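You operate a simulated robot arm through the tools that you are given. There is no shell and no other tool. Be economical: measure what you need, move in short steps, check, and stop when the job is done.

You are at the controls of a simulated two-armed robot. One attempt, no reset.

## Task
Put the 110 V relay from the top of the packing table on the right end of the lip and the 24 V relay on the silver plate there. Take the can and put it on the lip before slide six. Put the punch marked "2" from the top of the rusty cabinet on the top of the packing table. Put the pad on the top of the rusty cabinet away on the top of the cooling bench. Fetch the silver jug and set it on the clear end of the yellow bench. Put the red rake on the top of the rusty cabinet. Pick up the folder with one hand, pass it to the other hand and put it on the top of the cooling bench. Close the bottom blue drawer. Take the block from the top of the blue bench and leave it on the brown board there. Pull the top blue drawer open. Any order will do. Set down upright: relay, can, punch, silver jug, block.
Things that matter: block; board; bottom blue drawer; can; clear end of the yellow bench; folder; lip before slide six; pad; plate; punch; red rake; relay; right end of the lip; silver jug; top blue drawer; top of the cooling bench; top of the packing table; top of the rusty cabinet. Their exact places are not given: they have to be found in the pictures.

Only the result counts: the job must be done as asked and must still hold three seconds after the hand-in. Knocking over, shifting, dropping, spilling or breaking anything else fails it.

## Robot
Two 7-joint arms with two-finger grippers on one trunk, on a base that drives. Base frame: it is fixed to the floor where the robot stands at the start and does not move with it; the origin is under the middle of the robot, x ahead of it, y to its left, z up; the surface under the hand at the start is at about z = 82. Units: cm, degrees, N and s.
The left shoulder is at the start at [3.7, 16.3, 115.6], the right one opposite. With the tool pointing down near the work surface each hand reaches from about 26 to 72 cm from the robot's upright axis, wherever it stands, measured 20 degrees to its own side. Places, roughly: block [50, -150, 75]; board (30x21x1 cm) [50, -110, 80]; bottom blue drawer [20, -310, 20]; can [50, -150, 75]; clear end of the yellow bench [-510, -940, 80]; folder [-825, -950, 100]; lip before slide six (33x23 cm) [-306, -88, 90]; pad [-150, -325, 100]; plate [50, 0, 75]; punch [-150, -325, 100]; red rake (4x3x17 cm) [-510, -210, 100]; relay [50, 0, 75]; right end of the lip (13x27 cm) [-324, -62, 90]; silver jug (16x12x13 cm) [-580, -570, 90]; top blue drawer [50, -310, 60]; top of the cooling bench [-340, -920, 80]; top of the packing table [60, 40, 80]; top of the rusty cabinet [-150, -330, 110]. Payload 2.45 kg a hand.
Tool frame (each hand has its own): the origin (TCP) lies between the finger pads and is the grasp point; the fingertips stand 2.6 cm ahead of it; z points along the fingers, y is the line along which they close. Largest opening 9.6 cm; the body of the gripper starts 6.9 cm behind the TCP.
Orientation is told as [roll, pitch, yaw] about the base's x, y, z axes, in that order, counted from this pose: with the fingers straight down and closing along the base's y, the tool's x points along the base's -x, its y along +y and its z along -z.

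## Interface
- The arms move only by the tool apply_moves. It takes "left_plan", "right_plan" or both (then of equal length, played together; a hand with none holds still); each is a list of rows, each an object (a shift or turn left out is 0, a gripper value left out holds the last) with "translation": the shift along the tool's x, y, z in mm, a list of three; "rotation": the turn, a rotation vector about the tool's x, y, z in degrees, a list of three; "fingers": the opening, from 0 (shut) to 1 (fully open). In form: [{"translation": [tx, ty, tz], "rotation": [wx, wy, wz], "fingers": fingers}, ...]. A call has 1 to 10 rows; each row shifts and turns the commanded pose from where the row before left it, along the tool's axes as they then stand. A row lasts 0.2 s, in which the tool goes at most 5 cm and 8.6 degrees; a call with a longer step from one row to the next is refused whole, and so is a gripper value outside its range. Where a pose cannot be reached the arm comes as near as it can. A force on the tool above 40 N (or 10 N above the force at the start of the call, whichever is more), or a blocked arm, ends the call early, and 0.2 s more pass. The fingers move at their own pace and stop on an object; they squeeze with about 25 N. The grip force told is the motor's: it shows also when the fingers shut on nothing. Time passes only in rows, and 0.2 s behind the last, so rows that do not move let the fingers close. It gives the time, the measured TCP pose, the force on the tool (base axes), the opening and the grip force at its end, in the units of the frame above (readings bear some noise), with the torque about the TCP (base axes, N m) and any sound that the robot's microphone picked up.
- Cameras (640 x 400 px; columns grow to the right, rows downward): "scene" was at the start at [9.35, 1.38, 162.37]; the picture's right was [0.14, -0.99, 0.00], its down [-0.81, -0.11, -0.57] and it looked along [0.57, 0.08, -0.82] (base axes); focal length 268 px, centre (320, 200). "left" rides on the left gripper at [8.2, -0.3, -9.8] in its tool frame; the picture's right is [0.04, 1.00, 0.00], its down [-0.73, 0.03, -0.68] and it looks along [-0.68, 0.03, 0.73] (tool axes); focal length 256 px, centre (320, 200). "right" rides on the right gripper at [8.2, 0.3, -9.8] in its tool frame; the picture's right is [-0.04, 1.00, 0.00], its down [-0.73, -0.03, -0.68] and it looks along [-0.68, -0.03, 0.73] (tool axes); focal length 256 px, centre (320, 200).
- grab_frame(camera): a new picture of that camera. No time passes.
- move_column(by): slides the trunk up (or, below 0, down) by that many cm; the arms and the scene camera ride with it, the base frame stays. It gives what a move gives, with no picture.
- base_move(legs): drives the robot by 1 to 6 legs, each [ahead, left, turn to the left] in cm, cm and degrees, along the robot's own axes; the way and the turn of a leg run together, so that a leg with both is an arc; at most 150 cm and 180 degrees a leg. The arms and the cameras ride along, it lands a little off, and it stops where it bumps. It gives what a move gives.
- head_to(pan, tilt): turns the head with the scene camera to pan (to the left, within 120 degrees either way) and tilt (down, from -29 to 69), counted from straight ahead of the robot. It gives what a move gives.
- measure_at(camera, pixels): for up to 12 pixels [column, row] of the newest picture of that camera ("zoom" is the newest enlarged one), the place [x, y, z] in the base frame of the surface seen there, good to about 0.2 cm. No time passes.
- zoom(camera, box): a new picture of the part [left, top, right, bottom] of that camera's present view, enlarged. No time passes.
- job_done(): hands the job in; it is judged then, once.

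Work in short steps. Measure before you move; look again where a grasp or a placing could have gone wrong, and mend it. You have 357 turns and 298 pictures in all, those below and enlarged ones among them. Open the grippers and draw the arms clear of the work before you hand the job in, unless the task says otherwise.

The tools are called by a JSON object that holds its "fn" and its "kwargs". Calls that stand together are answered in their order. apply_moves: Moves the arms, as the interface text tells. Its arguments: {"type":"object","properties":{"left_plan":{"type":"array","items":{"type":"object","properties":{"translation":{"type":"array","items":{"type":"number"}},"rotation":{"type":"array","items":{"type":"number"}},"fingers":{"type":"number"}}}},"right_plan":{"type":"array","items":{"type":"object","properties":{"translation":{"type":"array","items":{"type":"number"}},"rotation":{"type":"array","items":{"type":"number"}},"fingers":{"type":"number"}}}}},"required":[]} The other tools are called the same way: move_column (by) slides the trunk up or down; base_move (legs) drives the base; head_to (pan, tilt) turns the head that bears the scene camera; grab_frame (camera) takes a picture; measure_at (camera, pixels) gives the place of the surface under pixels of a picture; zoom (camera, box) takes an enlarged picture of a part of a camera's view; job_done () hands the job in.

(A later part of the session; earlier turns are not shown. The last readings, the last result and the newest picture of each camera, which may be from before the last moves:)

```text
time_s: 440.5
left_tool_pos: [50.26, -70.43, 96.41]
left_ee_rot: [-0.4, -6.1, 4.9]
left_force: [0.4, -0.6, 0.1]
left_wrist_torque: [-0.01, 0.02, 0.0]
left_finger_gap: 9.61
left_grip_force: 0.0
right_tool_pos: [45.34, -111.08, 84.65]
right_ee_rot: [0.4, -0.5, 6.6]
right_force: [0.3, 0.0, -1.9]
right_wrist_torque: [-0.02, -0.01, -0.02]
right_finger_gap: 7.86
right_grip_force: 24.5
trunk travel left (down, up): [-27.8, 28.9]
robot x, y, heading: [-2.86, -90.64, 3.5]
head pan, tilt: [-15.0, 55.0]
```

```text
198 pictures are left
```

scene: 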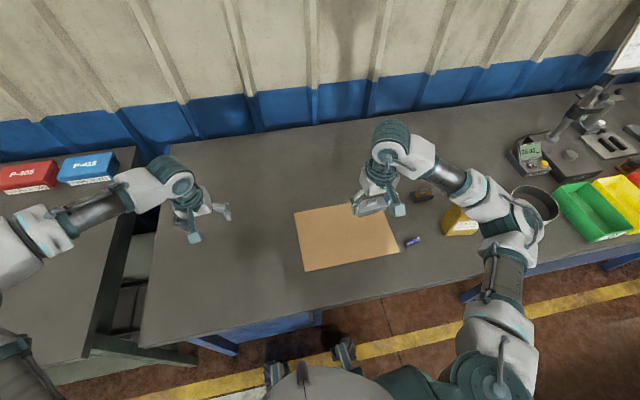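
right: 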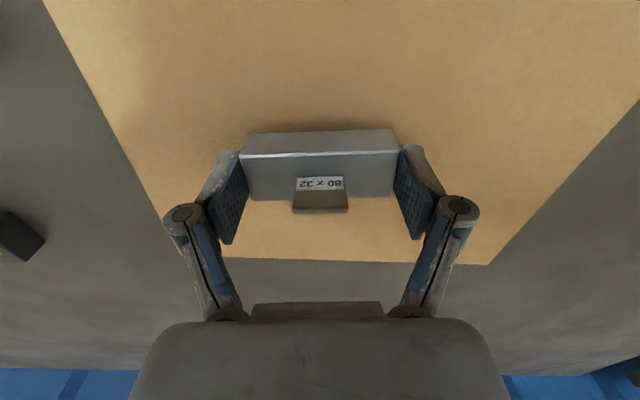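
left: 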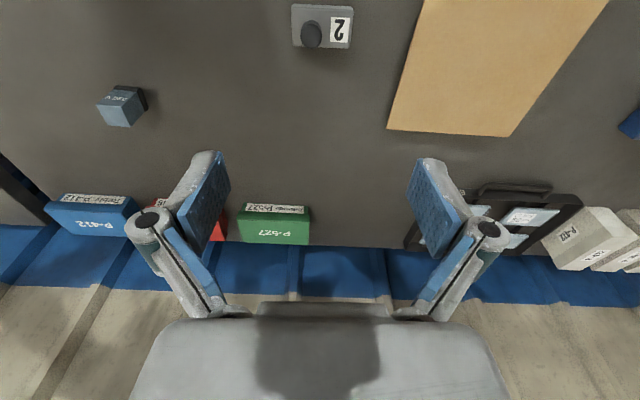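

{"fn": "apply_moves", "kwargs": {"right_plan": [{"translation": [0, 0, 5]}, {"translation": [0, 0, 3]}, {"translation": [0, 0, 2]}, {"translation": [0, 0, 2]}, {}]}}

```text
time_s: 441.7
left_tool_pos: [50.23, -70.5, 96.26]
left_ee_rot: [-0.4, -6.1, 4.8]
left_force: [-0.2, 0.2, -0.4]
left_wrist_torque: [-0.01, 0.0, -0.01]
left_finger_gap: 9.61
left_grip_force: 0.0
right_tool_pos: [45.27, -111.05, 83.71]
right_ee_rot: [0.2, -0.6, 6.5]
right_force: [-0.1, 1.1, -1.7]
right_wrist_torque: [0.03, 0.01, -0.02]
right_finger_gap: 7.89
right_grip_force: 24.6
trunk travel left (down, up): [-27.8, 28.9]
robot x, y, heading: [-2.33, -90.94, 3.3]
head pan, tilt: [-15.0, 55.0]
```

{"fn": "apply_moves", "kwargs": {"right_plan": [{"translation": [0, 0, 2]}, {"translation": [0, 0, 2]}, {"translation": [0, 0, 2]}, {}]}}

```text
time_s: 442.7
left_tool_pos: [50.24, -70.44, 96.38]
left_ee_rot: [-0.4, -6.0, 4.9]
left_force: [0.4, 0.4, 0.0]
left_wrist_torque: [0.0, 0.0, 0.0]
left_finger_gap: 9.59
left_grip_force: 0.0
right_tool_pos: [45.19, -111.06, 82.96]
right_ee_rot: [0.2, -0.7, 6.5]
right_force: [3.6, -1.5, 14.3]
right_wrist_torque: [-0.01, -0.12, -0.03]
right_finger_gap: 7.88
right_grip_force: 24.8
trunk travel left (down, up): [-27.8, 28.9]
robot x, y, heading: [-3.06, -91.08, 3.6]
head pan, tilt: [-15.0, 55.0]
```

Contact (14 N). Release and rise.

{"fn": "apply_moves", "kwargs": {"right_plan": [{"fingers": 0.9}, {"fingers": 1}, {}, {"translation": [0, 0, -10]}, {"translation": [0, 0, -30]}, {"translation": [0, 0, -40]}, {"translation": [0, 0, -40]}, {"translation": [0, 0, -40]}, {"translation": [0, 0, -30]}, {}]}}

{"fn": "grab_frame", "kwargs": {"camera": "right"}}

```text
time_s: 444.9
left_tool_pos: [50.18, -70.51, 96.42]
left_ee_rot: [-0.4, -6.2, 4.9]
left_force: [0.3, 0.0, 0.3]
left_wrist_torque: [-0.03, 0.01, -0.01]
left_finger_gap: 9.58
left_grip_force: 0.0
right_tool_pos: [45.28, -111.22, 101.9]
right_ee_rot: [0.2, -0.5, 6.5]
right_force: [0.2, -0.1, 0.5]
right_wrist_torque: [0.0, -0.03, -0.01]
right_finger_gap: 9.61
right_grip_force: 0.0
trunk travel left (down, up): [-27.8, 28.9]
robot x, y, heading: [-3.13, -90.73, 3.2]
head pan, tilt: [-15.0, 55.0]
```

```text
197 pictures are left
```

right: 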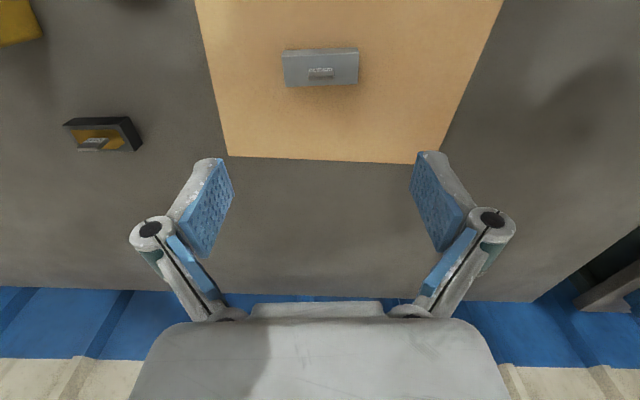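

Block done. Now the can at about (41,−143): relocate the base 30 cm right by turn-drive-turn.

{"fn": "base_move", "kwargs": {"legs": [[-40, 0, 0], [0, 0, -92], [32, 0, 0], [0, 0, 87], [26, 0, 0]]}}

{"fn": "head_to", "kwargs": {"pan": -25, "tilt": 52}}

{"fn": "grab_frame", "kwargs": {"camera": "scene"}}

{"fn": "grab_frame", "kwargs": {"camera": "right"}}

```text
time_s: 458.4
left_tool_pos: [37.97, -113.65, 96.34]
left_ee_rot: [-0.4, -6.1, -3.0]
left_force: [0.1, 0.9, -0.1]
left_wrist_torque: [0.03, -0.02, 0.0]
left_finger_gap: 9.61
left_grip_force: 0.0
right_tool_pos: [27.35, -153.32, 101.89]
right_ee_rot: [0.2, -0.5, -1.3]
right_force: [-1.0, 0.6, 0.1]
right_wrist_torque: [0.01, 0.02, -0.01]
right_finger_gap: 9.6
right_grip_force: 0.0
trunk travel left (down, up): [-27.8, 28.9]
robot x, y, heading: [-17.37, -126.69, -4.2]
head pan, tilt: [-15.0, 55.0]
```

```text
time_s: 459.1
left_tool_pos: [37.63, -113.68, 96.54]
left_ee_rot: [-0.4, -6.2, -3.0]
left_force: [0.5, 0.8, -0.3]
left_wrist_torque: [-0.01, -0.04, 0.02]
left_finger_gap: 9.6
left_grip_force: 0.2
right_tool_pos: [27.17, -153.19, 101.94]
right_ee_rot: [0.3, -0.7, -1.4]
right_force: [-0.2, -0.1, -0.2]
right_wrist_torque: [0.0, 0.0, -0.01]
right_finger_gap: 9.62
right_grip_force: 0.1
trunk travel left (down, up): [-27.8, 28.9]
robot x, y, heading: [-16.98, -127.09, -4.9]
head pan, tilt: [-25.0, 52.0]
```

```text
196 pictures are left
```

scene: 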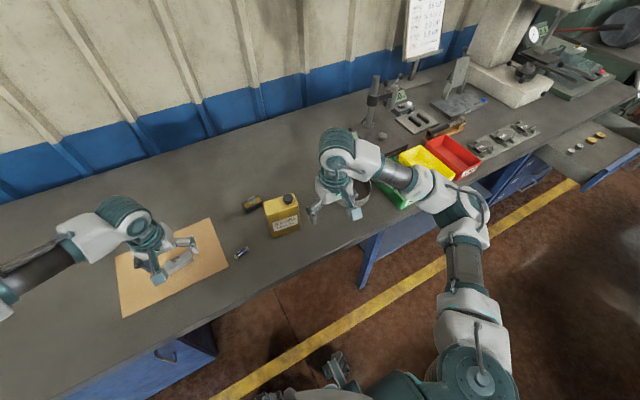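

```text
195 pictures are left
```

right: 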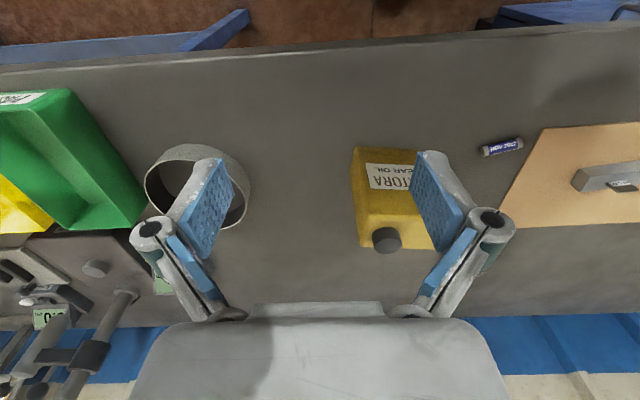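

Measure the can's geometry.

{"fn": "zoom", "kwargs": {"camera": "scene", "box": [250, 185, 314, 245]}}

{"fn": "measure_at", "kwargs": {"camera": "zoom", "pixels": [[160, 185], [300, 120], [450, 190], [250, 250], [370, 80], [400, 130], [220, 330], [470, 300], [200, 250], [480, 210], [260, 160]]}}

```text
6.67 times, centred on (282, 215) of scene
```

zoom: 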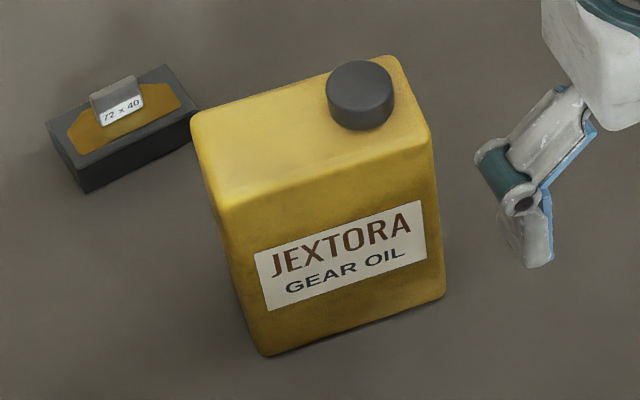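

```text
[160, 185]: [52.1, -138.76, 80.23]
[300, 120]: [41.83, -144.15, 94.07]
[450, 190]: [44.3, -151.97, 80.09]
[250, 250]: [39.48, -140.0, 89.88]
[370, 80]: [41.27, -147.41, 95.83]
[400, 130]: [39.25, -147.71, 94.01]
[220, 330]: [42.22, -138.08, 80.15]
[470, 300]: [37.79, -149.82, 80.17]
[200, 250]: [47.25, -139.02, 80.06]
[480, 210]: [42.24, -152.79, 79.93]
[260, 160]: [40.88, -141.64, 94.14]
```

{"fn": "measure_at", "kwargs": {"camera": "zoom", "pixels": [[203, 120], [388, 68], [422, 140], [228, 198], [345, 100], [380, 105], [265, 340], [440, 285], [240, 280], [425, 200]]}}

```text
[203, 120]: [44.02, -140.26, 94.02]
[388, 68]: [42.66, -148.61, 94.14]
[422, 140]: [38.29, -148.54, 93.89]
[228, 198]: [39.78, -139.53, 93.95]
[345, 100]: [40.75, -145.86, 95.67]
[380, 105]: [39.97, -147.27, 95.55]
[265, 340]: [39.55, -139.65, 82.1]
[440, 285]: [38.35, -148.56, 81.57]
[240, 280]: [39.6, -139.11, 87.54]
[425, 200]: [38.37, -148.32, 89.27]
```

The can: centre ≈(41.2,−144.2), 5 cm deep, 9.2 wide, yaw ≈−9°, top 94, cap 95.8. I grip it across the 5 cm: turn the right hand by +82° at height.

{"fn": "apply_moves", "kwargs": {"right_plan": [{"translation": [0, 0, -20], "rotation": [0, 0, -8.2]}, {"translation": [0, 0, -30], "rotation": [0, 0, -8.2]}, {"translation": [0, 0, -30], "rotation": [0, 0, -8.2]}, {"translation": [0, 0, -20], "rotation": [0, 0, -8.2]}, {"rotation": [0, 0, -8.2]}, {"rotation": [0, 0, -8.2]}, {"rotation": [0, 0, -8.2]}, {"rotation": [0, 0, -8.2]}, {"rotation": [0, 0, -8.2]}, {"rotation": [0, 0, -8.2]}]}}

{"fn": "grab_frame", "kwargs": {"camera": "scene"}}

```text
time_s: 461.3
left_tool_pos: [37.66, -113.54, 96.61]
left_ee_rot: [-0.5, -6.3, -3.0]
left_force: [0.6, -0.2, -0.2]
left_wrist_torque: [-0.03, 0.0, -0.01]
left_finger_gap: 9.59
left_grip_force: 0.1
right_tool_pos: [15.85, -143.05, 109.55]
right_ee_rot: [-0.7, -0.3, 80.6]
right_force: [-0.4, -0.1, 0.7]
right_wrist_torque: [-0.02, 0.0, -0.01]
right_finger_gap: 9.59
right_grip_force: 0.1
right hand out of reach, approached as far as the arm can: row 7, 8, 9, 10
trunk travel left (down, up): [-27.8, 28.9]
robot x, y, heading: [-17.14, -127.23, -4.6]
head pan, tilt: [-25.0, 52.0]
```

```text
193 pictures are left
```

scene: 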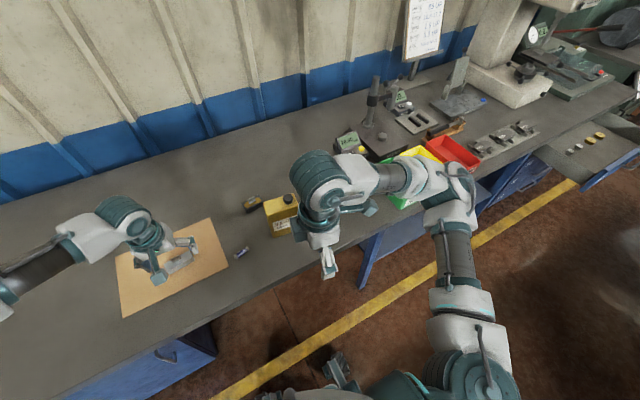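

Yaw is 80.6°. Move over the can's centre at height (tool y −25 cm).

{"fn": "apply_moves", "kwargs": {"right_plan": [{"translation": [-2, -15, 0]}, {"translation": [-4, -30, 0]}, {"translation": [-5, -40, 0]}, {"translation": [-5, -45, 0]}, {"translation": [-5, -45, 0]}, {"translation": [-5, -40, 0]}, {"translation": [-3, -25, 0]}, {"translation": [-1, -13, 0]}, {}, {}]}}

{"fn": "grab_frame", "kwargs": {"camera": "right"}}

```text
time_s: 463.5
left_tool_pos: [37.78, -113.6, 96.61]
left_ee_rot: [-0.4, -6.4, -2.9]
left_force: [-0.3, -0.8, -0.3]
left_wrist_torque: [0.01, -0.02, -0.01]
left_finger_gap: 9.59
left_grip_force: 0.1
right_tool_pos: [20.87, -134.71, 107.66]
right_ee_rot: [-0.7, -0.3, 80.5]
right_force: [-1.4, 0.2, -0.3]
right_wrist_torque: [0.01, 0.01, 0.01]
right_finger_gap: 9.61
right_grip_force: 0.1
right hand out of reach, approached as far as the arm can: row 1, 2, 3, 4, 5, 6, 7, 8
trunk travel left (down, up): [-27.8, 28.9]
robot x, y, heading: [-17.33, -126.58, -4.5]
head pan, tilt: [-25.0, 52.0]
```

```text
192 pictures are left
```

right: 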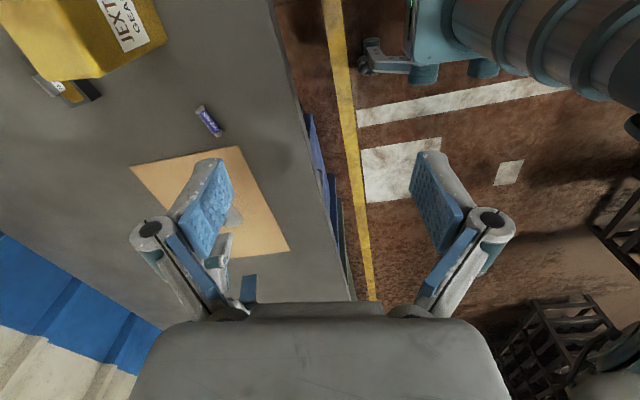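

That yaw isn't reachable out there; rotate the other way (to about −99°).

{"fn": "apply_moves", "kwargs": {"right_plan": [{"rotation": [0, 0, 8.5]}, {"rotation": [0, 0, 8.5]}, {"rotation": [0, 0, 8.5]}, {"rotation": [0, 0, 8.5]}, {"rotation": [0, 0, 8.5]}, {"rotation": [0, 0, 8.5]}, {"rotation": [0, 0, 8.5]}, {"rotation": [0, 0, 8.5]}, {"rotation": [0, 0, 8.5]}, {"rotation": [0, 0, 8.5]}]}}

{"fn": "apply_moves", "kwargs": {"right_plan": [{"rotation": [0, 0, 8.5]}, {"rotation": [0, 0, 8.5]}, {"rotation": [0, 0, 8.5]}, {"rotation": [0, 0, 8.5]}, {"rotation": [0, 0, 8.5]}, {"rotation": [0, 0, 8.5]}, {"rotation": [0, 0, 8.5]}, {"rotation": [0, 0, 8.5]}, {"rotation": [0, 0, 8.5]}, {"rotation": [0, 0, 8.5]}]}}

```text
time_s: 465.7
left_tool_pos: [37.78, -113.53, 96.63]
left_ee_rot: [-0.4, -6.3, -3.0]
left_force: [-0.3, 0.0, -0.9]
left_wrist_torque: [0.01, 0.01, 0.0]
left_finger_gap: 9.59
left_grip_force: 0.1
right_tool_pos: [20.79, -134.78, 107.27]
right_ee_rot: [0.3, -0.7, -4.5]
right_force: [-0.1, -0.4, 0.0]
right_wrist_torque: [0.02, -0.03, -0.01]
right_finger_gap: 9.59
right_grip_force: 0.0
trunk travel left (down, up): [-27.8, 28.9]
robot x, y, heading: [-17.02, -126.61, -4.8]
head pan, tilt: [-25.0, 52.0]
```

```text
time_s: 467.9
left_tool_pos: [37.73, -113.42, 96.51]
left_ee_rot: [-0.4, -6.4, -3.0]
left_force: [0.1, -0.7, 0.1]
left_wrist_torque: [-0.01, 0.03, -0.01]
left_finger_gap: 9.6
left_grip_force: 0.0
right_tool_pos: [20.57, -134.9, 107.41]
right_ee_rot: [0.7, 0.1, -89.5]
right_force: [0.0, 0.8, -0.4]
right_wrist_torque: [-0.01, 0.0, 0.0]
right_finger_gap: 9.61
right_grip_force: 0.1
trunk travel left (down, up): [-27.8, 28.9]
robot x, y, heading: [-17.5, -126.75, -4.4]
head pan, tilt: [-25.0, 52.0]
```

Good. Finish the rotation and move over the can.

{"fn": "apply_moves", "kwargs": {"right_plan": [{"rotation": [0, 0, 5]}, {"rotation": [0, 0, 4.5]}, {"translation": [-3, 10, 0]}, {"translation": [-9, 32, 0]}, {"translation": [-12, 44, 0]}, {"translation": [-12, 44, 0]}, {"translation": [-12, 44, 0]}, {"translation": [-9, 32, 0]}, {"translation": [-3, 12, 0]}, {}]}}

{"fn": "grab_frame", "kwargs": {"camera": "right"}}

```text
time_s: 470.1
left_tool_pos: [37.78, -113.64, 96.64]
left_ee_rot: [-0.4, -6.3, -3.1]
left_force: [0.5, -0.9, 0.3]
left_wrist_torque: [0.0, 0.01, 0.02]
left_finger_gap: 9.6
left_grip_force: 0.0
right_tool_pos: [41.37, -144.27, 107.78]
right_ee_rot: [0.7, 0.3, -98.8]
right_force: [0.0, 0.0, 0.8]
right_wrist_torque: [-0.01, -0.01, -0.02]
right_finger_gap: 9.61
right_grip_force: 0.1
trunk travel left (down, up): [-27.8, 28.9]
robot x, y, heading: [-17.54, -126.93, -4.7]
head pan, tilt: [-25.0, 52.0]
```

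```text
191 pictures are left
```

right: 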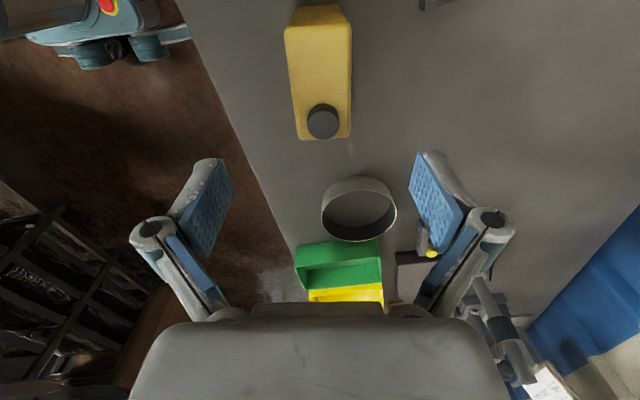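

Check alignment by measuring the can's top in this view.

{"fn": "measure_at", "kwargs": {"camera": "right", "pixels": [[302, 135], [345, 133], [292, 32], [347, 30], [322, 122], [320, 60]]}}

```text
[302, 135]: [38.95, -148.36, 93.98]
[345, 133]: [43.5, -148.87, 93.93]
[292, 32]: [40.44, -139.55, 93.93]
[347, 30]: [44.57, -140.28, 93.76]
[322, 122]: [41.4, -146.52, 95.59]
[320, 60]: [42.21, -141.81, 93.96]
```

Shift 5 mm and descend to z≈90.3, then close.

{"fn": "apply_moves", "kwargs": {"right_plan": [{"translation": [0, 5, 15]}, {"translation": [0, 0, 30]}, {"translation": [0, 0, 40]}, {"translation": [0, 0, 40]}, {"translation": [0, 0, 30]}, {"translation": [0, 0, 19]}, {}, {"fingers": 0}, {}, {}]}}

{"fn": "grab_frame", "kwargs": {"camera": "right"}}

```text
time_s: 472.3
left_tool_pos: [37.65, -113.54, 96.52]
left_ee_rot: [-0.4, -6.3, -3.0]
left_force: [0.3, -0.7, -0.6]
left_wrist_torque: [0.0, 0.01, 0.03]
left_finger_gap: 9.61
left_grip_force: 0.0
right_tool_pos: [42.05, -144.42, 90.4]
right_ee_rot: [0.6, 0.3, -98.8]
right_force: [-0.6, -0.4, 3.9]
right_wrist_torque: [0.09, -0.18, -0.05]
right_finger_gap: 5.47
right_grip_force: 24.5
trunk travel left (down, up): [-27.8, 28.9]
robot x, y, heading: [-17.23, -127.25, -4.6]
head pan, tilt: [-25.0, 52.0]
```

```text
190 pictures are left
```

right: 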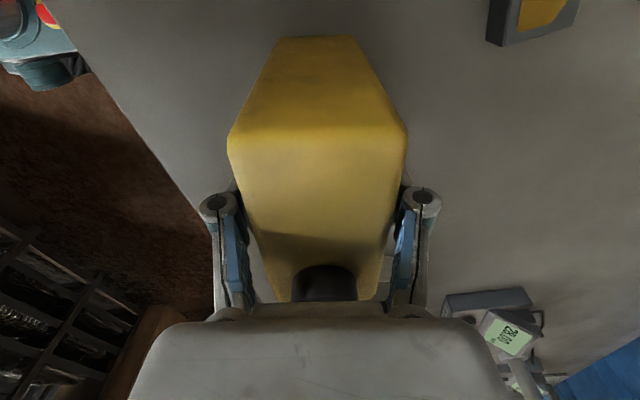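

Can gripped (5.47). Lift and tuck it in.

{"fn": "apply_moves", "kwargs": {"right_plan": [{"translation": [0, 0, -10]}, {"translation": [0, 0, -25]}, {"translation": [0, 0, -35]}, {"translation": [0, 0, -40]}, {"translation": [0, -5, -40]}, {"translation": [0, -20, -35]}, {"translation": [0, -30, -20]}, {"translation": [0, -30, 0]}, {"translation": [0, -20, 0]}, {"translation": [0, -5, 0]}], "left_plan": [{}, {}, {"translation": [10, 0, -10]}, {"translation": [20, 0, -20]}, {"translation": [20, 0, -30]}, {"translation": [20, 0, -30]}, {"translation": [20, 0, -30]}, {"translation": [10, 0, -20]}, {}, {}]}}

{"fn": "grab_frame", "kwargs": {"camera": "right"}}

```text
time_s: 474.5
left_tool_pos: [26.21, -112.82, 109.38]
left_ee_rot: [-0.4, -6.4, -3.0]
left_force: [-0.7, 0.6, -0.9]
left_wrist_torque: [0.0, -0.02, 0.04]
left_finger_gap: 9.6
left_grip_force: 0.0
right_tool_pos: [31.0, -142.46, 110.64]
right_ee_rot: [0.6, 0.3, -98.8]
right_force: [0.6, 0.5, -6.2]
right_wrist_torque: [-0.01, -0.02, 0.0]
right_finger_gap: 5.46
right_grip_force: 25.4
trunk travel left (down, up): [-27.8, 28.9]
robot x, y, heading: [-17.33, -126.89, -4.6]
head pan, tilt: [-25.0, 52.0]
```

```text
189 pictures are left
```

right: 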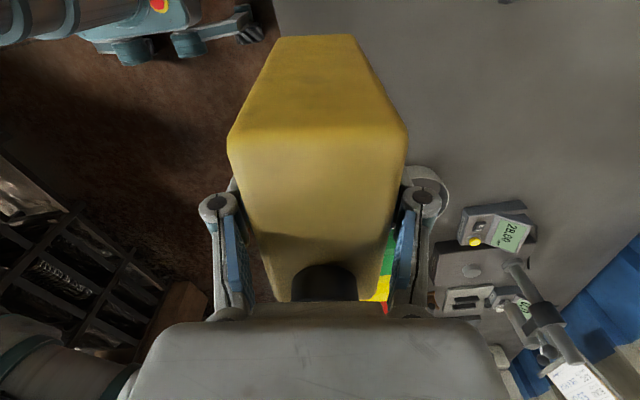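

Drive: back, turn to +y, ahead ~205 cm.

{"fn": "base_move", "kwargs": {"legs": [[-42, 0, 0], [0, 0, 95], [102, 0, 0], [101, 0, 0], [0, 0, 90]]}}

```text
time_s: 494.5
left_tool_pos: [-88.97, 66.87, 109.46]
left_ee_rot: [-0.4, -6.3, 173.9]
left_force: [-0.2, -0.5, -0.1]
left_wrist_torque: [0.05, 0.0, 0.0]
left_finger_gap: 9.59
left_grip_force: 0.0
right_tool_pos: [-92.16, 96.7, 110.48]
right_ee_rot: [0.7, 0.2, 78.3]
right_force: [0.1, 0.2, -6.2]
right_wrist_torque: [-0.02, 0.0, 0.0]
right_finger_gap: 5.49
right_grip_force: 25.4
trunk travel left (down, up): [-27.8, 28.9]
robot x, y, heading: [-44.58, 78.49, 172.3]
head pan, tilt: [-25.0, 52.0]
```

Fix heading to 180 and go through the gap (y≈79).

{"fn": "base_move", "kwargs": {"legs": [[0, 0, 7.6], [35, 0, 0]]}}

```text
time_s: 497.4
left_tool_pos: [-122.14, 61.77, 109.74]
left_ee_rot: [-0.1, -6.5, -178.6]
left_force: [-1.1, -0.1, -0.1]
left_wrist_torque: [0.01, -0.01, 0.06]
left_finger_gap: 9.61
left_grip_force: 0.1
right_tool_pos: [-129.07, 90.98, 110.78]
right_ee_rot: [0.8, 0.5, 85.6]
right_force: [-0.2, -0.9, -5.9]
right_wrist_torque: [-0.04, -0.03, 0.01]
right_finger_gap: 5.48
right_grip_force: 24.5
trunk travel left (down, up): [-27.8, 28.9]
robot x, y, heading: [-80.29, 78.89, 179.9]
head pan, tilt: [-25.0, 52.0]
```

{"fn": "base_move", "kwargs": {"legs": [[80, 0, 0], [76, 0, 0]]}}

{"fn": "base_move", "kwargs": {"legs": [[0, 0, 90]]}}

{"fn": "head_to", "kwargs": {"pan": 0, "tilt": 35}}

{"fn": "grab_frame", "kwargs": {"camera": "scene"}}

```text
time_s: 505.3
left_tool_pos: [-276.54, 65.4, 109.88]
left_ee_rot: [-0.4, -6.7, 179.3]
left_force: [-0.9, 0.0, 0.0]
left_wrist_torque: [-0.01, -0.03, 0.03]
left_finger_gap: 9.6
left_grip_force: 0.1
right_tool_pos: [-282.51, 94.98, 110.87]
right_ee_rot: [1.0, 0.4, 83.5]
right_force: [-0.4, 0.1, -4.9]
right_wrist_torque: [-0.02, 0.03, 0.0]
right_finger_gap: 5.47
right_grip_force: 24.9
trunk travel left (down, up): [-27.8, 28.9]
robot x, y, heading: [-234.72, 81.36, 177.6]
head pan, tilt: [-25.0, 52.0]
```

```text
time_s: 509.6
left_tool_pos: [-216.42, 40.22, 109.94]
left_ee_rot: [-0.4, -6.9, -88.0]
left_force: [0.7, -0.4, 0.5]
left_wrist_torque: [-0.01, 0.01, -0.02]
left_finger_gap: 9.57
left_grip_force: 0.0
right_tool_pos: [-245.54, 32.97, 111.11]
right_ee_rot: [1.2, 0.3, 176.1]
right_force: [-0.1, -0.2, -5.1]
right_wrist_torque: [-0.01, -0.06, -0.04]
right_finger_gap: 5.5
right_grip_force: 24.4
trunk travel left (down, up): [-27.8, 28.9]
robot x, y, heading: [-234.17, 81.13, -89.4]
head pan, tilt: [-25.0, 52.0]
```

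```text
time_s: 510.5
left_tool_pos: [-216.44, 40.66, 110.26]
left_ee_rot: [-0.4, -7.1, -88.0]
left_force: [0.3, 0.3, -0.5]
left_wrist_torque: [0.01, -0.02, -0.01]
left_finger_gap: 9.59
left_grip_force: 0.1
right_tool_pos: [-245.57, 33.4, 111.37]
right_ee_rot: [1.4, 0.3, 176.3]
right_force: [-0.6, -0.3, -5.1]
right_wrist_torque: [0.0, -0.01, 0.0]
right_finger_gap: 5.49
right_grip_force: 25.1
trunk travel left (down, up): [-27.8, 28.9]
robot x, y, heading: [-234.04, 81.33, -89.1]
head pan, tilt: [0.0, 35.0]
```

```text
188 pictures are left
```

scene: 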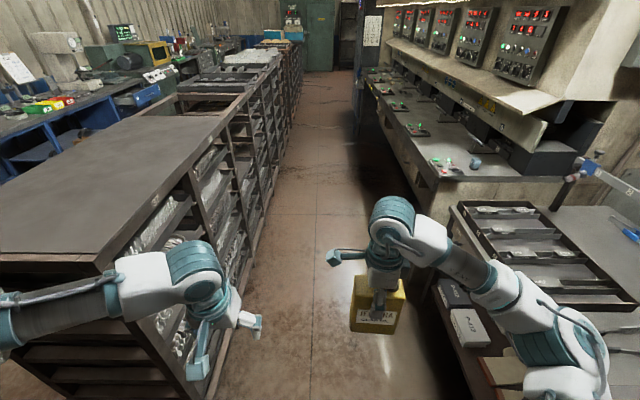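

The aisle is clear. Drive ahead 180 cm to y≈−99, then turn right to face the lip.

{"fn": "base_move", "kwargs": {"legs": [[90, 0, -0.5], [90, 0, -0.5], [0, 0, -88]]}}

{"fn": "head_to", "kwargs": {"pan": 0, "tilt": 50}}

{"fn": "grab_frame", "kwargs": {"camera": "scene"}}

```text
time_s: 523.3
left_tool_pos: [-276.42, -116.79, 110.19]
left_ee_rot: [-0.4, -7.2, -176.5]
left_force: [-1.0, -0.1, -0.3]
left_wrist_torque: [0.02, -0.04, -0.01]
left_finger_gap: 9.61
left_grip_force: 0.2
right_tool_pos: [-284.49, -87.74, 111.37]
right_ee_rot: [1.5, 0.3, 87.8]
right_force: [0.2, 0.0, -5.7]
right_wrist_torque: [0.01, 0.0, 0.01]
right_finger_gap: 5.45
right_grip_force: 24.9
trunk travel left (down, up): [-27.8, 28.9]
robot x, y, heading: [-236.48, -97.38, -177.9]
head pan, tilt: [0.0, 35.0]
```

```text
time_s: 524.0
left_tool_pos: [-275.98, -116.62, 110.3]
left_ee_rot: [-0.5, -7.3, -176.5]
left_force: [0.0, 0.5, -0.2]
left_wrist_torque: [-0.01, -0.01, 0.0]
left_finger_gap: 9.56
left_grip_force: 0.0
right_tool_pos: [-284.04, -87.75, 111.47]
right_ee_rot: [1.6, 0.3, 87.6]
right_force: [0.5, -0.2, -5.8]
right_wrist_torque: [-0.03, 0.01, -0.01]
right_finger_gap: 5.48
right_grip_force: 25.0
trunk travel left (down, up): [-27.8, 28.9]
robot x, y, heading: [-236.3, -97.51, -177.8]
head pan, tilt: [0.0, 50.0]
```

```text
187 pictures are left
```

scene: 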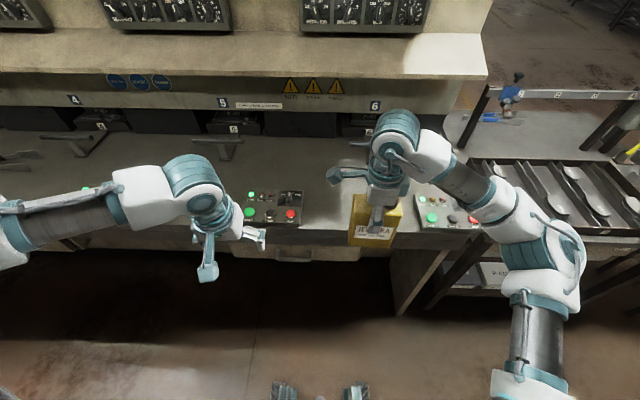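

Right hand holds the can at (−284,−87.8). Drive ahead 15 cm, then place at about (−305,−88).

{"fn": "base_move", "kwargs": {"legs": [[15, 0, -1]]}}

{"fn": "apply_moves", "kwargs": {"right_plan": [{"translation": [0, 10, 0], "rotation": [0, 0, 0]}, {"translation": [0, 20, 0]}, {"translation": [0, 20, 20]}, {"translation": [0, 8, 30]}, {"translation": [0, 0, 30]}, {"translation": [0, 0, 15]}, {}, {}, {}]}}

{"fn": "grab_frame", "kwargs": {"camera": "right"}}

```text
time_s: 525.4
left_tool_pos: [-290.88, -116.54, 110.3]
left_ee_rot: [-0.5, -7.3, -177.3]
left_force: [-0.3, 0.7, 0.5]
left_wrist_torque: [0.0, 0.01, 0.01]
left_finger_gap: 9.6
left_grip_force: 0.0
right_tool_pos: [-298.37, -87.38, 111.48]
right_ee_rot: [1.8, 0.3, 86.8]
right_force: [-0.5, -0.7, -5.5]
right_wrist_torque: [-0.04, 0.01, -0.02]
right_finger_gap: 5.47
right_grip_force: 24.9
trunk travel left (down, up): [-27.8, 28.9]
robot x, y, heading: [-250.66, -98.06, -178.6]
head pan, tilt: [0.0, 50.0]
```

```text
time_s: 527.4
left_tool_pos: [-290.56, -116.4, 110.32]
left_ee_rot: [-0.5, -7.5, -177.5]
left_force: [0.2, -0.2, 0.4]
left_wrist_torque: [0.0, 0.02, 0.01]
left_finger_gap: 9.62
left_grip_force: 0.0
right_tool_pos: [-304.28, -87.0, 102.36]
right_ee_rot: [1.7, 0.3, 86.7]
right_force: [-0.4, 0.8, -5.5]
right_wrist_torque: [0.0, 0.02, 0.01]
right_finger_gap: 5.43
right_grip_force: 24.9
trunk travel left (down, up): [-27.8, 28.9]
robot x, y, heading: [-250.96, -98.16, -178.9]
head pan, tilt: [0.0, 50.0]
```

```text
186 pictures are left
```

right: 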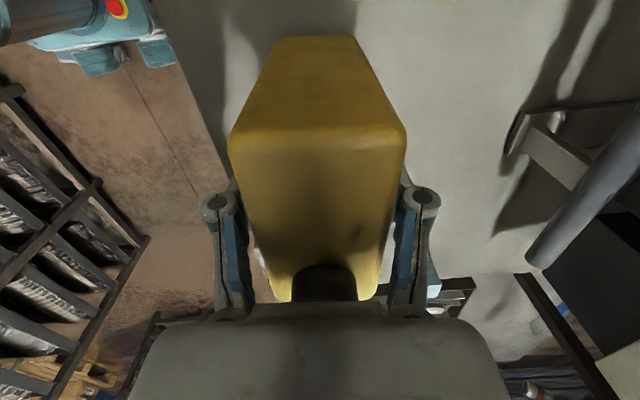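

Lower until contact.

{"fn": "apply_moves", "kwargs": {"right_plan": [{"translation": [0, 0, 8]}, {"translation": [0, 0, 6]}, {"translation": [0, 0, 3]}, {"translation": [0, 0, 3]}, {"translation": [0, 0, 3]}, {}]}}

```text
time_s: 528.8
left_tool_pos: [-290.51, -116.45, 110.59]
left_ee_rot: [-0.4, -7.4, -177.4]
left_force: [-1.0, 0.4, -0.4]
left_wrist_torque: [0.02, -0.01, -0.02]
left_finger_gap: 9.6
left_grip_force: 0.0
right_tool_pos: [-304.16, -87.1, 100.09]
right_ee_rot: [2.0, 0.6, 86.8]
right_force: [-5.5, 2.7, 18.6]
right_wrist_torque: [0.01, -0.04, -0.03]
right_finger_gap: 5.49
right_grip_force: 24.7
trunk travel left (down, up): [-27.8, 28.9]
robot x, y, heading: [-250.66, -98.17, -178.8]
head pan, tilt: [0.0, 50.0]
```

Contact. Release and rise.

{"fn": "apply_moves", "kwargs": {"right_plan": [{"fingers": 0.75}, {"fingers": 0.95}, {}, {"translation": [0, 0, -10]}, {"translation": [0, 0, -30]}, {"translation": [0, 0, -40]}, {"translation": [0, 0, -40]}, {"translation": [0, -20, -20]}, {"translation": [0, -30, 0]}, {"translation": [0, -30, 0]}]}}

{"fn": "grab_frame", "kwargs": {"camera": "right"}}

{"fn": "grab_frame", "kwargs": {"camera": "scene"}}

```text
time_s: 531.0
left_tool_pos: [-290.53, -116.41, 110.52]
left_ee_rot: [-0.4, -7.6, -177.3]
left_force: [0.4, -0.3, 0.0]
left_wrist_torque: [0.0, 0.0, 0.01]
left_finger_gap: 9.61
left_grip_force: 0.0
right_tool_pos: [-295.52, -87.37, 113.63]
right_ee_rot: [1.8, 0.4, 86.8]
right_force: [0.3, 0.2, 0.0]
right_wrist_torque: [0.01, 0.03, -0.01]
right_finger_gap: 9.14
right_grip_force: 0.1
trunk travel left (down, up): [-27.8, 28.9]
robot x, y, heading: [-250.52, -98.07, -178.7]
head pan, tilt: [0.0, 50.0]
```

```text
185 pictures are left
```

right: 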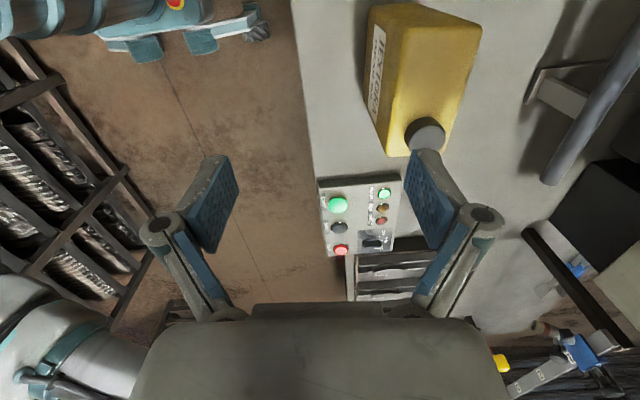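

```text
184 pictures are left
```

scene: 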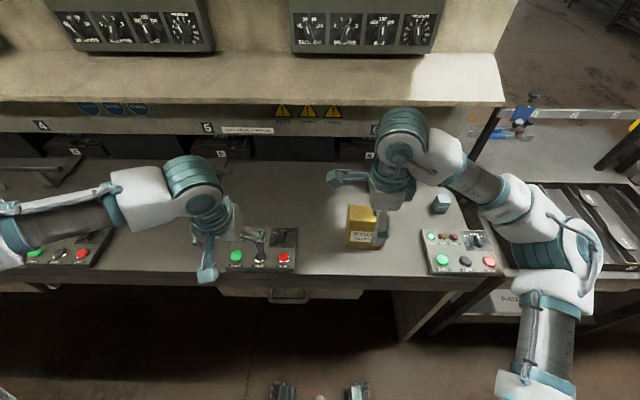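

Verify the can's position and uprightness, and the relay.

{"fn": "measure_at", "kwargs": {"camera": "scene", "pixels": [[350, 210], [372, 210], [348, 243], [372, 246], [360, 232], [440, 200], [372, 225]]}}

```text
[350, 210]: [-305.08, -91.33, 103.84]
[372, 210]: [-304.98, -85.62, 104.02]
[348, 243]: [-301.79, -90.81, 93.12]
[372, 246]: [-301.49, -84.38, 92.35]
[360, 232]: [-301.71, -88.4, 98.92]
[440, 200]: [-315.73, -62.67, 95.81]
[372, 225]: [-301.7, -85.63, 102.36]
```

Can placed well. Retreat: back off, restore the right hand's yaw.

{"fn": "base_move", "kwargs": {"legs": [[-15, 0, 0]]}}

{"fn": "apply_moves", "kwargs": {"right_plan": [{"rotation": [0, 0, -8.5]}, {"rotation": [0, 0, -8.5]}, {"rotation": [0, 0, -8.5]}, {"rotation": [0, 0, -8.5]}, {"rotation": [0, 0, -8.5]}, {"rotation": [0, 0, -8.5]}, {"rotation": [0, 0, -8.5]}, {"rotation": [0, 0, -8.5]}, {"rotation": [0, 0, -8.5]}, {"rotation": [0, 0, -8.5]}]}}

{"fn": "base_move", "kwargs": {"legs": [[0, 0, -91], [90, 0, 0], [90, 0, 0]]}}

{"fn": "head_to", "kwargs": {"pan": 70, "tilt": 15}}

{"fn": "grab_frame", "kwargs": {"camera": "scene"}}

```text
time_s: 532.4
left_tool_pos: [-275.09, -116.39, 110.47]
left_ee_rot: [-0.4, -7.4, -177.3]
left_force: [0.2, -0.4, 0.8]
left_wrist_torque: [-0.01, -0.01, -0.02]
left_finger_gap: 9.6
left_grip_force: 0.0
right_tool_pos: [-280.24, -87.28, 113.44]
right_ee_rot: [1.7, 0.3, 87.0]
right_force: [0.4, -0.2, -0.2]
right_wrist_torque: [0.03, 0.0, -0.02]
right_finger_gap: 9.14
right_grip_force: 0.1
trunk travel left (down, up): [-27.8, 28.9]
robot x, y, heading: [-235.23, -97.77, -178.8]
head pan, tilt: [0.0, 50.0]
```

```text
time_s: 534.6
left_tool_pos: [-274.59, -116.16, 110.63]
left_ee_rot: [-0.5, -7.6, -177.4]
left_force: [-0.5, 0.5, 0.4]
left_wrist_torque: [-0.01, 0.0, 0.01]
left_finger_gap: 9.58
left_grip_force: 0.2
right_tool_pos: [-279.85, -87.17, 113.75]
right_ee_rot: [0.5, -2.0, 172.0]
right_force: [0.0, 0.3, -1.1]
right_wrist_torque: [0.02, -0.02, -0.01]
right_finger_gap: 9.13
right_grip_force: 0.1
trunk travel left (down, up): [-27.8, 28.9]
robot x, y, heading: [-235.4, -98.11, -178.5]
head pan, tilt: [0.0, 50.0]
```

```text
time_s: 547.5
left_tool_pos: [-252.86, 122.07, 110.66]
left_ee_rot: [-0.5, -7.5, 91.2]
left_force: [0.5, 0.0, 0.5]
left_wrist_torque: [0.03, -0.02, 0.01]
left_finger_gap: 9.58
left_grip_force: 0.1
right_tool_pos: [-223.72, 126.67, 113.73]
right_ee_rot: [0.5, -1.9, 80.3]
right_force: [1.1, 0.5, -0.1]
right_wrist_torque: [-0.01, 0.04, -0.01]
right_finger_gap: 9.13
right_grip_force: 0.2
trunk travel left (down, up): [-27.8, 28.9]
robot x, y, heading: [-235.34, 82.18, 89.8]
head pan, tilt: [0.0, 50.0]
```

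```text
time_s: 548.9
left_tool_pos: [-252.87, 121.92, 110.8]
left_ee_rot: [-0.6, -7.8, 91.2]
left_force: [0.1, 0.0, -0.6]
left_wrist_torque: [0.06, 0.0, -0.03]
left_finger_gap: 9.61
left_grip_force: 0.0
right_tool_pos: [-223.65, 126.41, 113.89]
right_ee_rot: [0.5, -2.1, 80.4]
right_force: [0.6, -0.1, 0.0]
right_wrist_torque: [-0.02, 0.02, 0.02]
right_finger_gap: 9.11
right_grip_force: 0.1
trunk travel left (down, up): [-27.8, 28.9]
robot x, y, heading: [-235.03, 82.13, 89.9]
head pan, tilt: [70.0, 15.0]
```

```text
183 pictures are left
```

scene: 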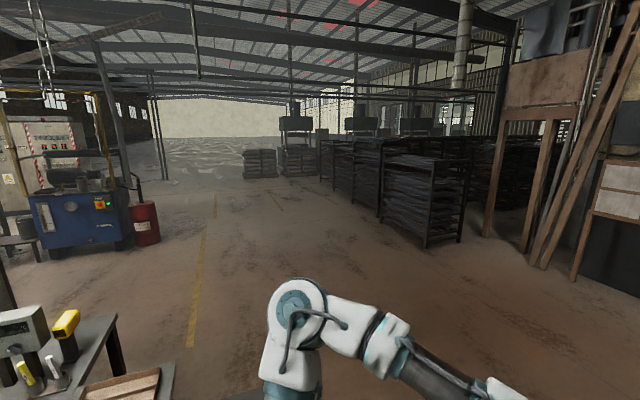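

Open floor ahead (−x side). Look further left toward (−510,−210).

{"fn": "measure_at", "kwargs": {"camera": "scene", "pixels": [[75, 220], [145, 225], [20, 170], [250, 300], [200, 250], [450, 220]]}}

{"fn": "head_to", "kwargs": {"pan": 110, "tilt": 15}}

{"fn": "grab_frame", "kwargs": {"camera": "scene"}}

```text
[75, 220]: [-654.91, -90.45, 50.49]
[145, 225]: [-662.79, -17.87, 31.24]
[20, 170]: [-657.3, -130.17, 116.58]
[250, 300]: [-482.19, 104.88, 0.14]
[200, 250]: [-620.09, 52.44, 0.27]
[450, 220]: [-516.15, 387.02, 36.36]
```

```text
time_s: 550.0
left_tool_pos: [-252.82, 121.86, 110.74]
left_ee_rot: [-0.5, -7.7, 91.4]
left_force: [-0.2, 0.5, 0.0]
left_wrist_torque: [0.0, -0.02, 0.02]
left_finger_gap: 9.6
left_grip_force: 0.1
right_tool_pos: [-223.62, 126.41, 114.11]
right_ee_rot: [0.5, -2.1, 80.3]
right_force: [0.3, -0.3, 0.3]
right_wrist_torque: [-0.02, 0.01, 0.03]
right_finger_gap: 9.12
right_grip_force: 0.1
trunk travel left (down, up): [-27.8, 28.9]
robot x, y, heading: [-235.18, 82.23, 89.9]
head pan, tilt: [110.0, 15.0]
```

```text
182 pictures are left
```

scene: 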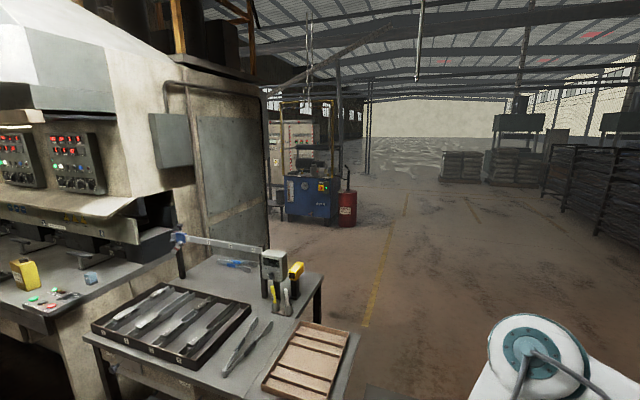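

Go around: ahead to y≈145, turn left to −x, drive to x≈−500 and look behind the machine.

{"fn": "base_move", "kwargs": {"legs": [[62, 0, 0], [0, 0, 90], [130, 0, 0], [130, 0, 0]]}}

{"fn": "head_to", "kwargs": {"pan": 75, "tilt": 15}}

{"fn": "grab_frame", "kwargs": {"camera": "scene"}}

```text
time_s: 569.8
left_tool_pos: [-537.49, 115.58, 110.7]
left_ee_rot: [-0.5, -7.7, -176.8]
left_force: [0.1, 0.6, -0.5]
left_wrist_torque: [0.0, -0.03, -0.04]
left_finger_gap: 9.59
left_grip_force: 0.2
right_tool_pos: [-542.9, 144.61, 113.91]
right_ee_rot: [0.5, -2.1, 172.4]
right_force: [-0.2, -0.3, 0.9]
right_wrist_torque: [0.0, 0.03, 0.0]
right_finger_gap: 9.15
right_grip_force: 0.0
trunk travel left (down, up): [-27.8, 28.9]
robot x, y, heading: [-498.55, 134.46, -178.2]
head pan, tilt: [110.0, 15.0]
```

```text
time_s: 570.8
left_tool_pos: [-537.13, 115.63, 110.91]
left_ee_rot: [-0.5, -8.0, -176.7]
left_force: [0.5, 0.5, 0.2]
left_wrist_torque: [0.01, 0.03, 0.01]
left_finger_gap: 9.57
left_grip_force: 0.0
right_tool_pos: [-542.61, 144.57, 114.15]
right_ee_rot: [0.5, -2.2, 172.4]
right_force: [0.6, -0.9, 0.1]
right_wrist_torque: [-0.03, -0.04, 0.01]
right_finger_gap: 9.1
right_grip_force: 0.0
trunk travel left (down, up): [-27.8, 28.9]
robot x, y, heading: [-498.45, 134.54, -178.3]
head pan, tilt: [75.0, 15.0]
```

```text
181 pictures are left
```

scene: 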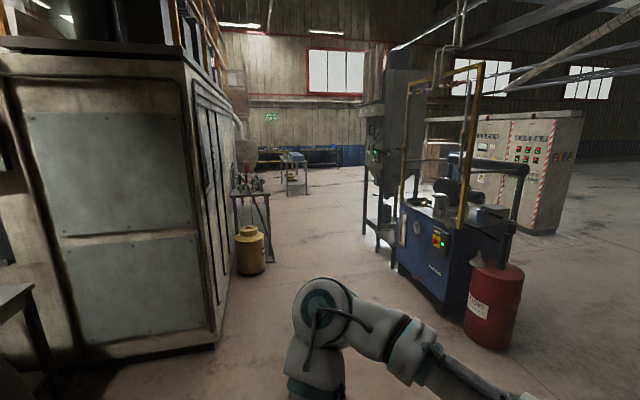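

Behind the machine there's a small table near (255,195). Zoom.

{"fn": "zoom", "kwargs": {"camera": "scene", "box": [210, 150, 330, 225]}}

{"fn": "measure_at", "kwargs": {"camera": "scene", "pixels": [[255, 190], [250, 200], [265, 190], [250, 250], [300, 185], [385, 200], [430, 250], [210, 330], [300, 270], [320, 152]]}}

```text
5.33 times, centred on (270, 188) of scene
```

zoom: 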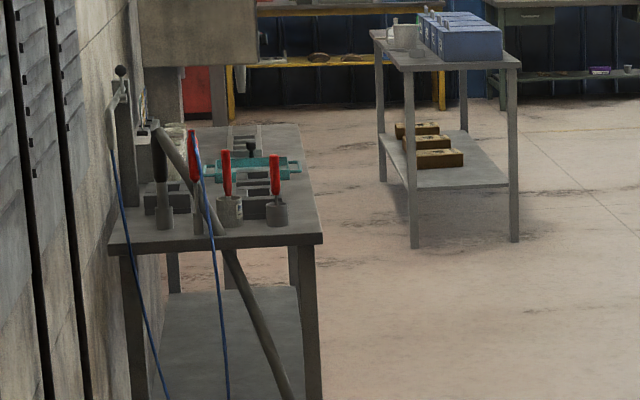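

```text
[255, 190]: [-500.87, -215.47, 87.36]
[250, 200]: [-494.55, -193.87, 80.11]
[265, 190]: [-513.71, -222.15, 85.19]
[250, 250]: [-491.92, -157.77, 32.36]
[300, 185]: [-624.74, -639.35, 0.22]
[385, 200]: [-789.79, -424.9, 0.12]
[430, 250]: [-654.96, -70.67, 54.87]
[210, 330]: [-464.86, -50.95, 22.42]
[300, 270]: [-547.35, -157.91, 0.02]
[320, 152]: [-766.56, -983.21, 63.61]
```

A table behind the machine holds tools with red handles at about (−500,−215). Drive to x≈−575 and then along −y.

{"fn": "base_move", "kwargs": {"legs": [[78, 0, -1], [0, 0, 89], [140, 0, 0], [140, 0, 0]]}}

{"fn": "head_to", "kwargs": {"pan": 45, "tilt": 35}}

{"fn": "grab_frame", "kwargs": {"camera": "scene"}}

```text
time_s: 592.0
left_tool_pos: [-554.81, -185.66, 110.92]
left_ee_rot: [-0.5, -7.8, -86.8]
left_force: [-0.6, -0.8, -0.3]
left_wrist_torque: [-0.01, 0.02, -0.01]
left_finger_gap: 9.59
left_grip_force: 0.1
right_tool_pos: [-583.87, -191.1, 114.04]
right_ee_rot: [0.5, -2.2, -97.7]
right_force: [0.7, -0.4, 0.3]
right_wrist_torque: [-0.02, 0.03, -0.01]
right_finger_gap: 9.11
right_grip_force: 0.0
trunk travel left (down, up): [-27.8, 28.9]
robot x, y, heading: [-573.61, -147.22, -88.4]
head pan, tilt: [75.0, 15.0]
```

```text
time_s: 592.9
left_tool_pos: [-554.91, -185.34, 110.97]
left_ee_rot: [-0.4, -8.2, -86.8]
left_force: [-1.0, 0.2, -0.6]
left_wrist_torque: [0.02, 0.0, 0.01]
left_finger_gap: 9.63
left_grip_force: 0.0
right_tool_pos: [-583.83, -190.84, 114.11]
right_ee_rot: [0.7, -2.4, -97.5]
right_force: [0.0, -0.5, 0.6]
right_wrist_torque: [0.01, -0.02, 0.01]
right_finger_gap: 9.09
right_grip_force: 0.1
trunk travel left (down, up): [-27.8, 28.9]
robot x, y, heading: [-573.44, -147.34, -88.4]
head pan, tilt: [45.0, 35.0]
```

```text
179 pictures are left
```

scene: 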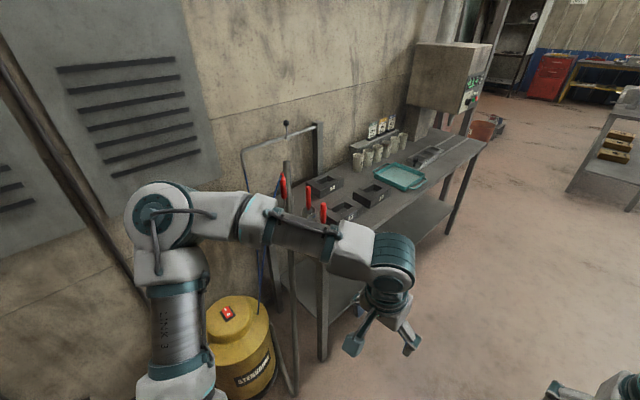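

Drive on to y≈−212 and turn left to face the table.

{"fn": "base_move", "kwargs": {"legs": [[64, 0, 0], [0, 0, 87]]}}

{"fn": "head_to", "kwargs": {"pan": 0, "tilt": 45}}

{"fn": "grab_frame", "kwargs": {"camera": "scene"}}

```text
time_s: 600.1
left_tool_pos: [-531.7, -195.35, 110.94]
left_ee_rot: [-0.5, -8.1, -1.3]
left_force: [0.7, -0.2, 0.2]
left_wrist_torque: [0.03, 0.03, 0.01]
left_finger_gap: 9.6
left_grip_force: 0.0
right_tool_pos: [-528.42, -224.71, 114.18]
right_ee_rot: [0.6, -2.5, -12.1]
right_force: [-0.1, -0.4, -0.8]
right_wrist_torque: [-0.02, -0.04, 0.05]
right_finger_gap: 9.1
right_grip_force: 0.0
trunk travel left (down, up): [-27.8, 28.9]
robot x, y, heading: [-571.78, -210.89, -2.8]
head pan, tilt: [45.0, 35.0]
```

```text
time_s: 601.2
left_tool_pos: [-532.06, -195.21, 111.09]
left_ee_rot: [-0.4, -8.2, -1.3]
left_force: [0.4, 0.4, -0.6]
left_wrist_torque: [0.0, -0.02, -0.03]
left_finger_gap: 9.58
left_grip_force: 0.1
right_tool_pos: [-528.9, -224.65, 114.28]
right_ee_rot: [0.6, -2.6, -12.1]
right_force: [0.3, 0.4, 0.1]
right_wrist_torque: [-0.03, -0.03, -0.02]
right_finger_gap: 9.13
right_grip_force: 0.0
trunk travel left (down, up): [-27.8, 28.9]
robot x, y, heading: [-571.43, -211.03, -2.8]
head pan, tilt: [0.0, 45.0]
```

```text
178 pictures are left
```

scene: 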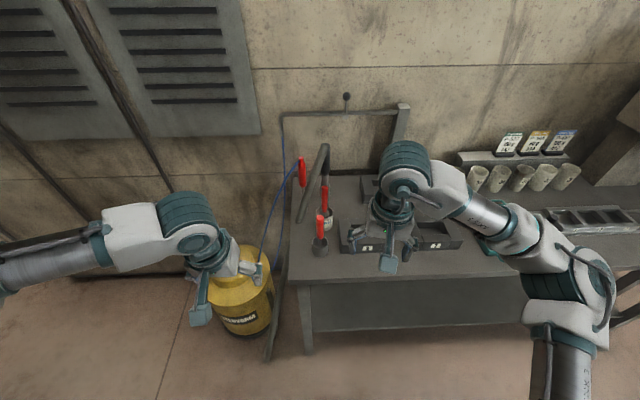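

{"fn": "zoom", "kwargs": {"camera": "scene", "box": [250, 130, 410, 270]}}

{"fn": "grab_frame", "kwargs": {"camera": "right"}}

```text
2.86 times, centred on (330, 200) of scene
```

zoom: 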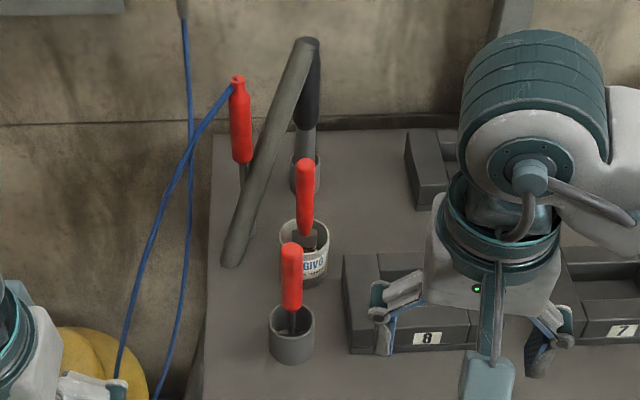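

```text
176 pictures are left
```

right: 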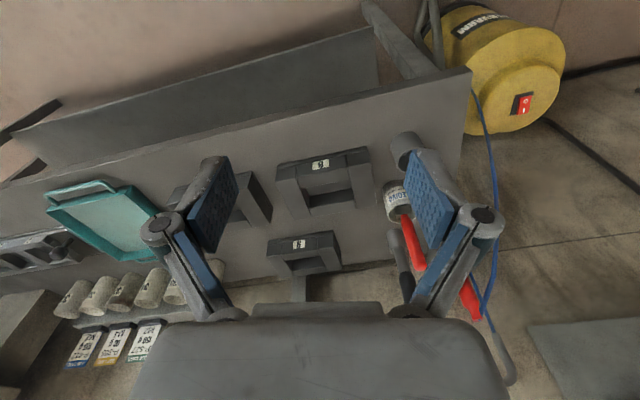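

Two red-handled tools stand in cups. Move the right hand aside and zoom closer.

{"fn": "apply_moves", "kwargs": {"right_plan": [{"translation": [10, -10, -10]}, {"translation": [30, -25, -10]}, {"translation": [35, -30, 0]}, {"translation": [30, -30, 0]}, {"translation": [15, -15, 0]}, {}]}}

{"fn": "zoom", "kwargs": {"camera": "scene", "box": [305, 165, 353, 265]}}

{"fn": "measure_at", "kwargs": {"camera": "scene", "pixels": [[320, 218], [321, 232], [320, 248], [324, 190], [325, 205], [327, 222], [340, 170], [312, 235]]}}

```text
time_s: 602.6
left_tool_pos: [-531.96, -195.39, 111.3]
left_ee_rot: [-0.4, -8.2, -1.3]
left_force: [0.1, 1.0, -0.2]
left_wrist_torque: [0.02, 0.03, 0.01]
left_finger_gap: 9.58
left_grip_force: 0.0
right_tool_pos: [-542.75, -232.74, 115.55]
right_ee_rot: [0.8, -2.5, -12.1]
right_force: [0.5, 0.0, -0.3]
right_wrist_torque: [-0.01, 0.05, -0.01]
right_finger_gap: 9.11
right_grip_force: 0.1
trunk travel left (down, up): [-27.8, 28.9]
robot x, y, heading: [-571.27, -211.25, -2.7]
head pan, tilt: [0.0, 45.0]
```

```text
4.00 times, centred on (329, 215) of scene
```

zoom: 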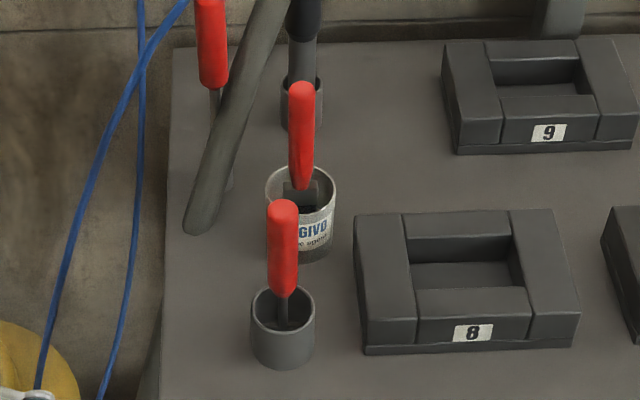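

```text
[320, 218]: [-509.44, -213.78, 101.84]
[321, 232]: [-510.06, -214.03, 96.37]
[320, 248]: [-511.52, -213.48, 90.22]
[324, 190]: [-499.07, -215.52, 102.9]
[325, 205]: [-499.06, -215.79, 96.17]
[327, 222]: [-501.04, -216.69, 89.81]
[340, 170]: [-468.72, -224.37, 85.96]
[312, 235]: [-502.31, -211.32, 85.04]
```

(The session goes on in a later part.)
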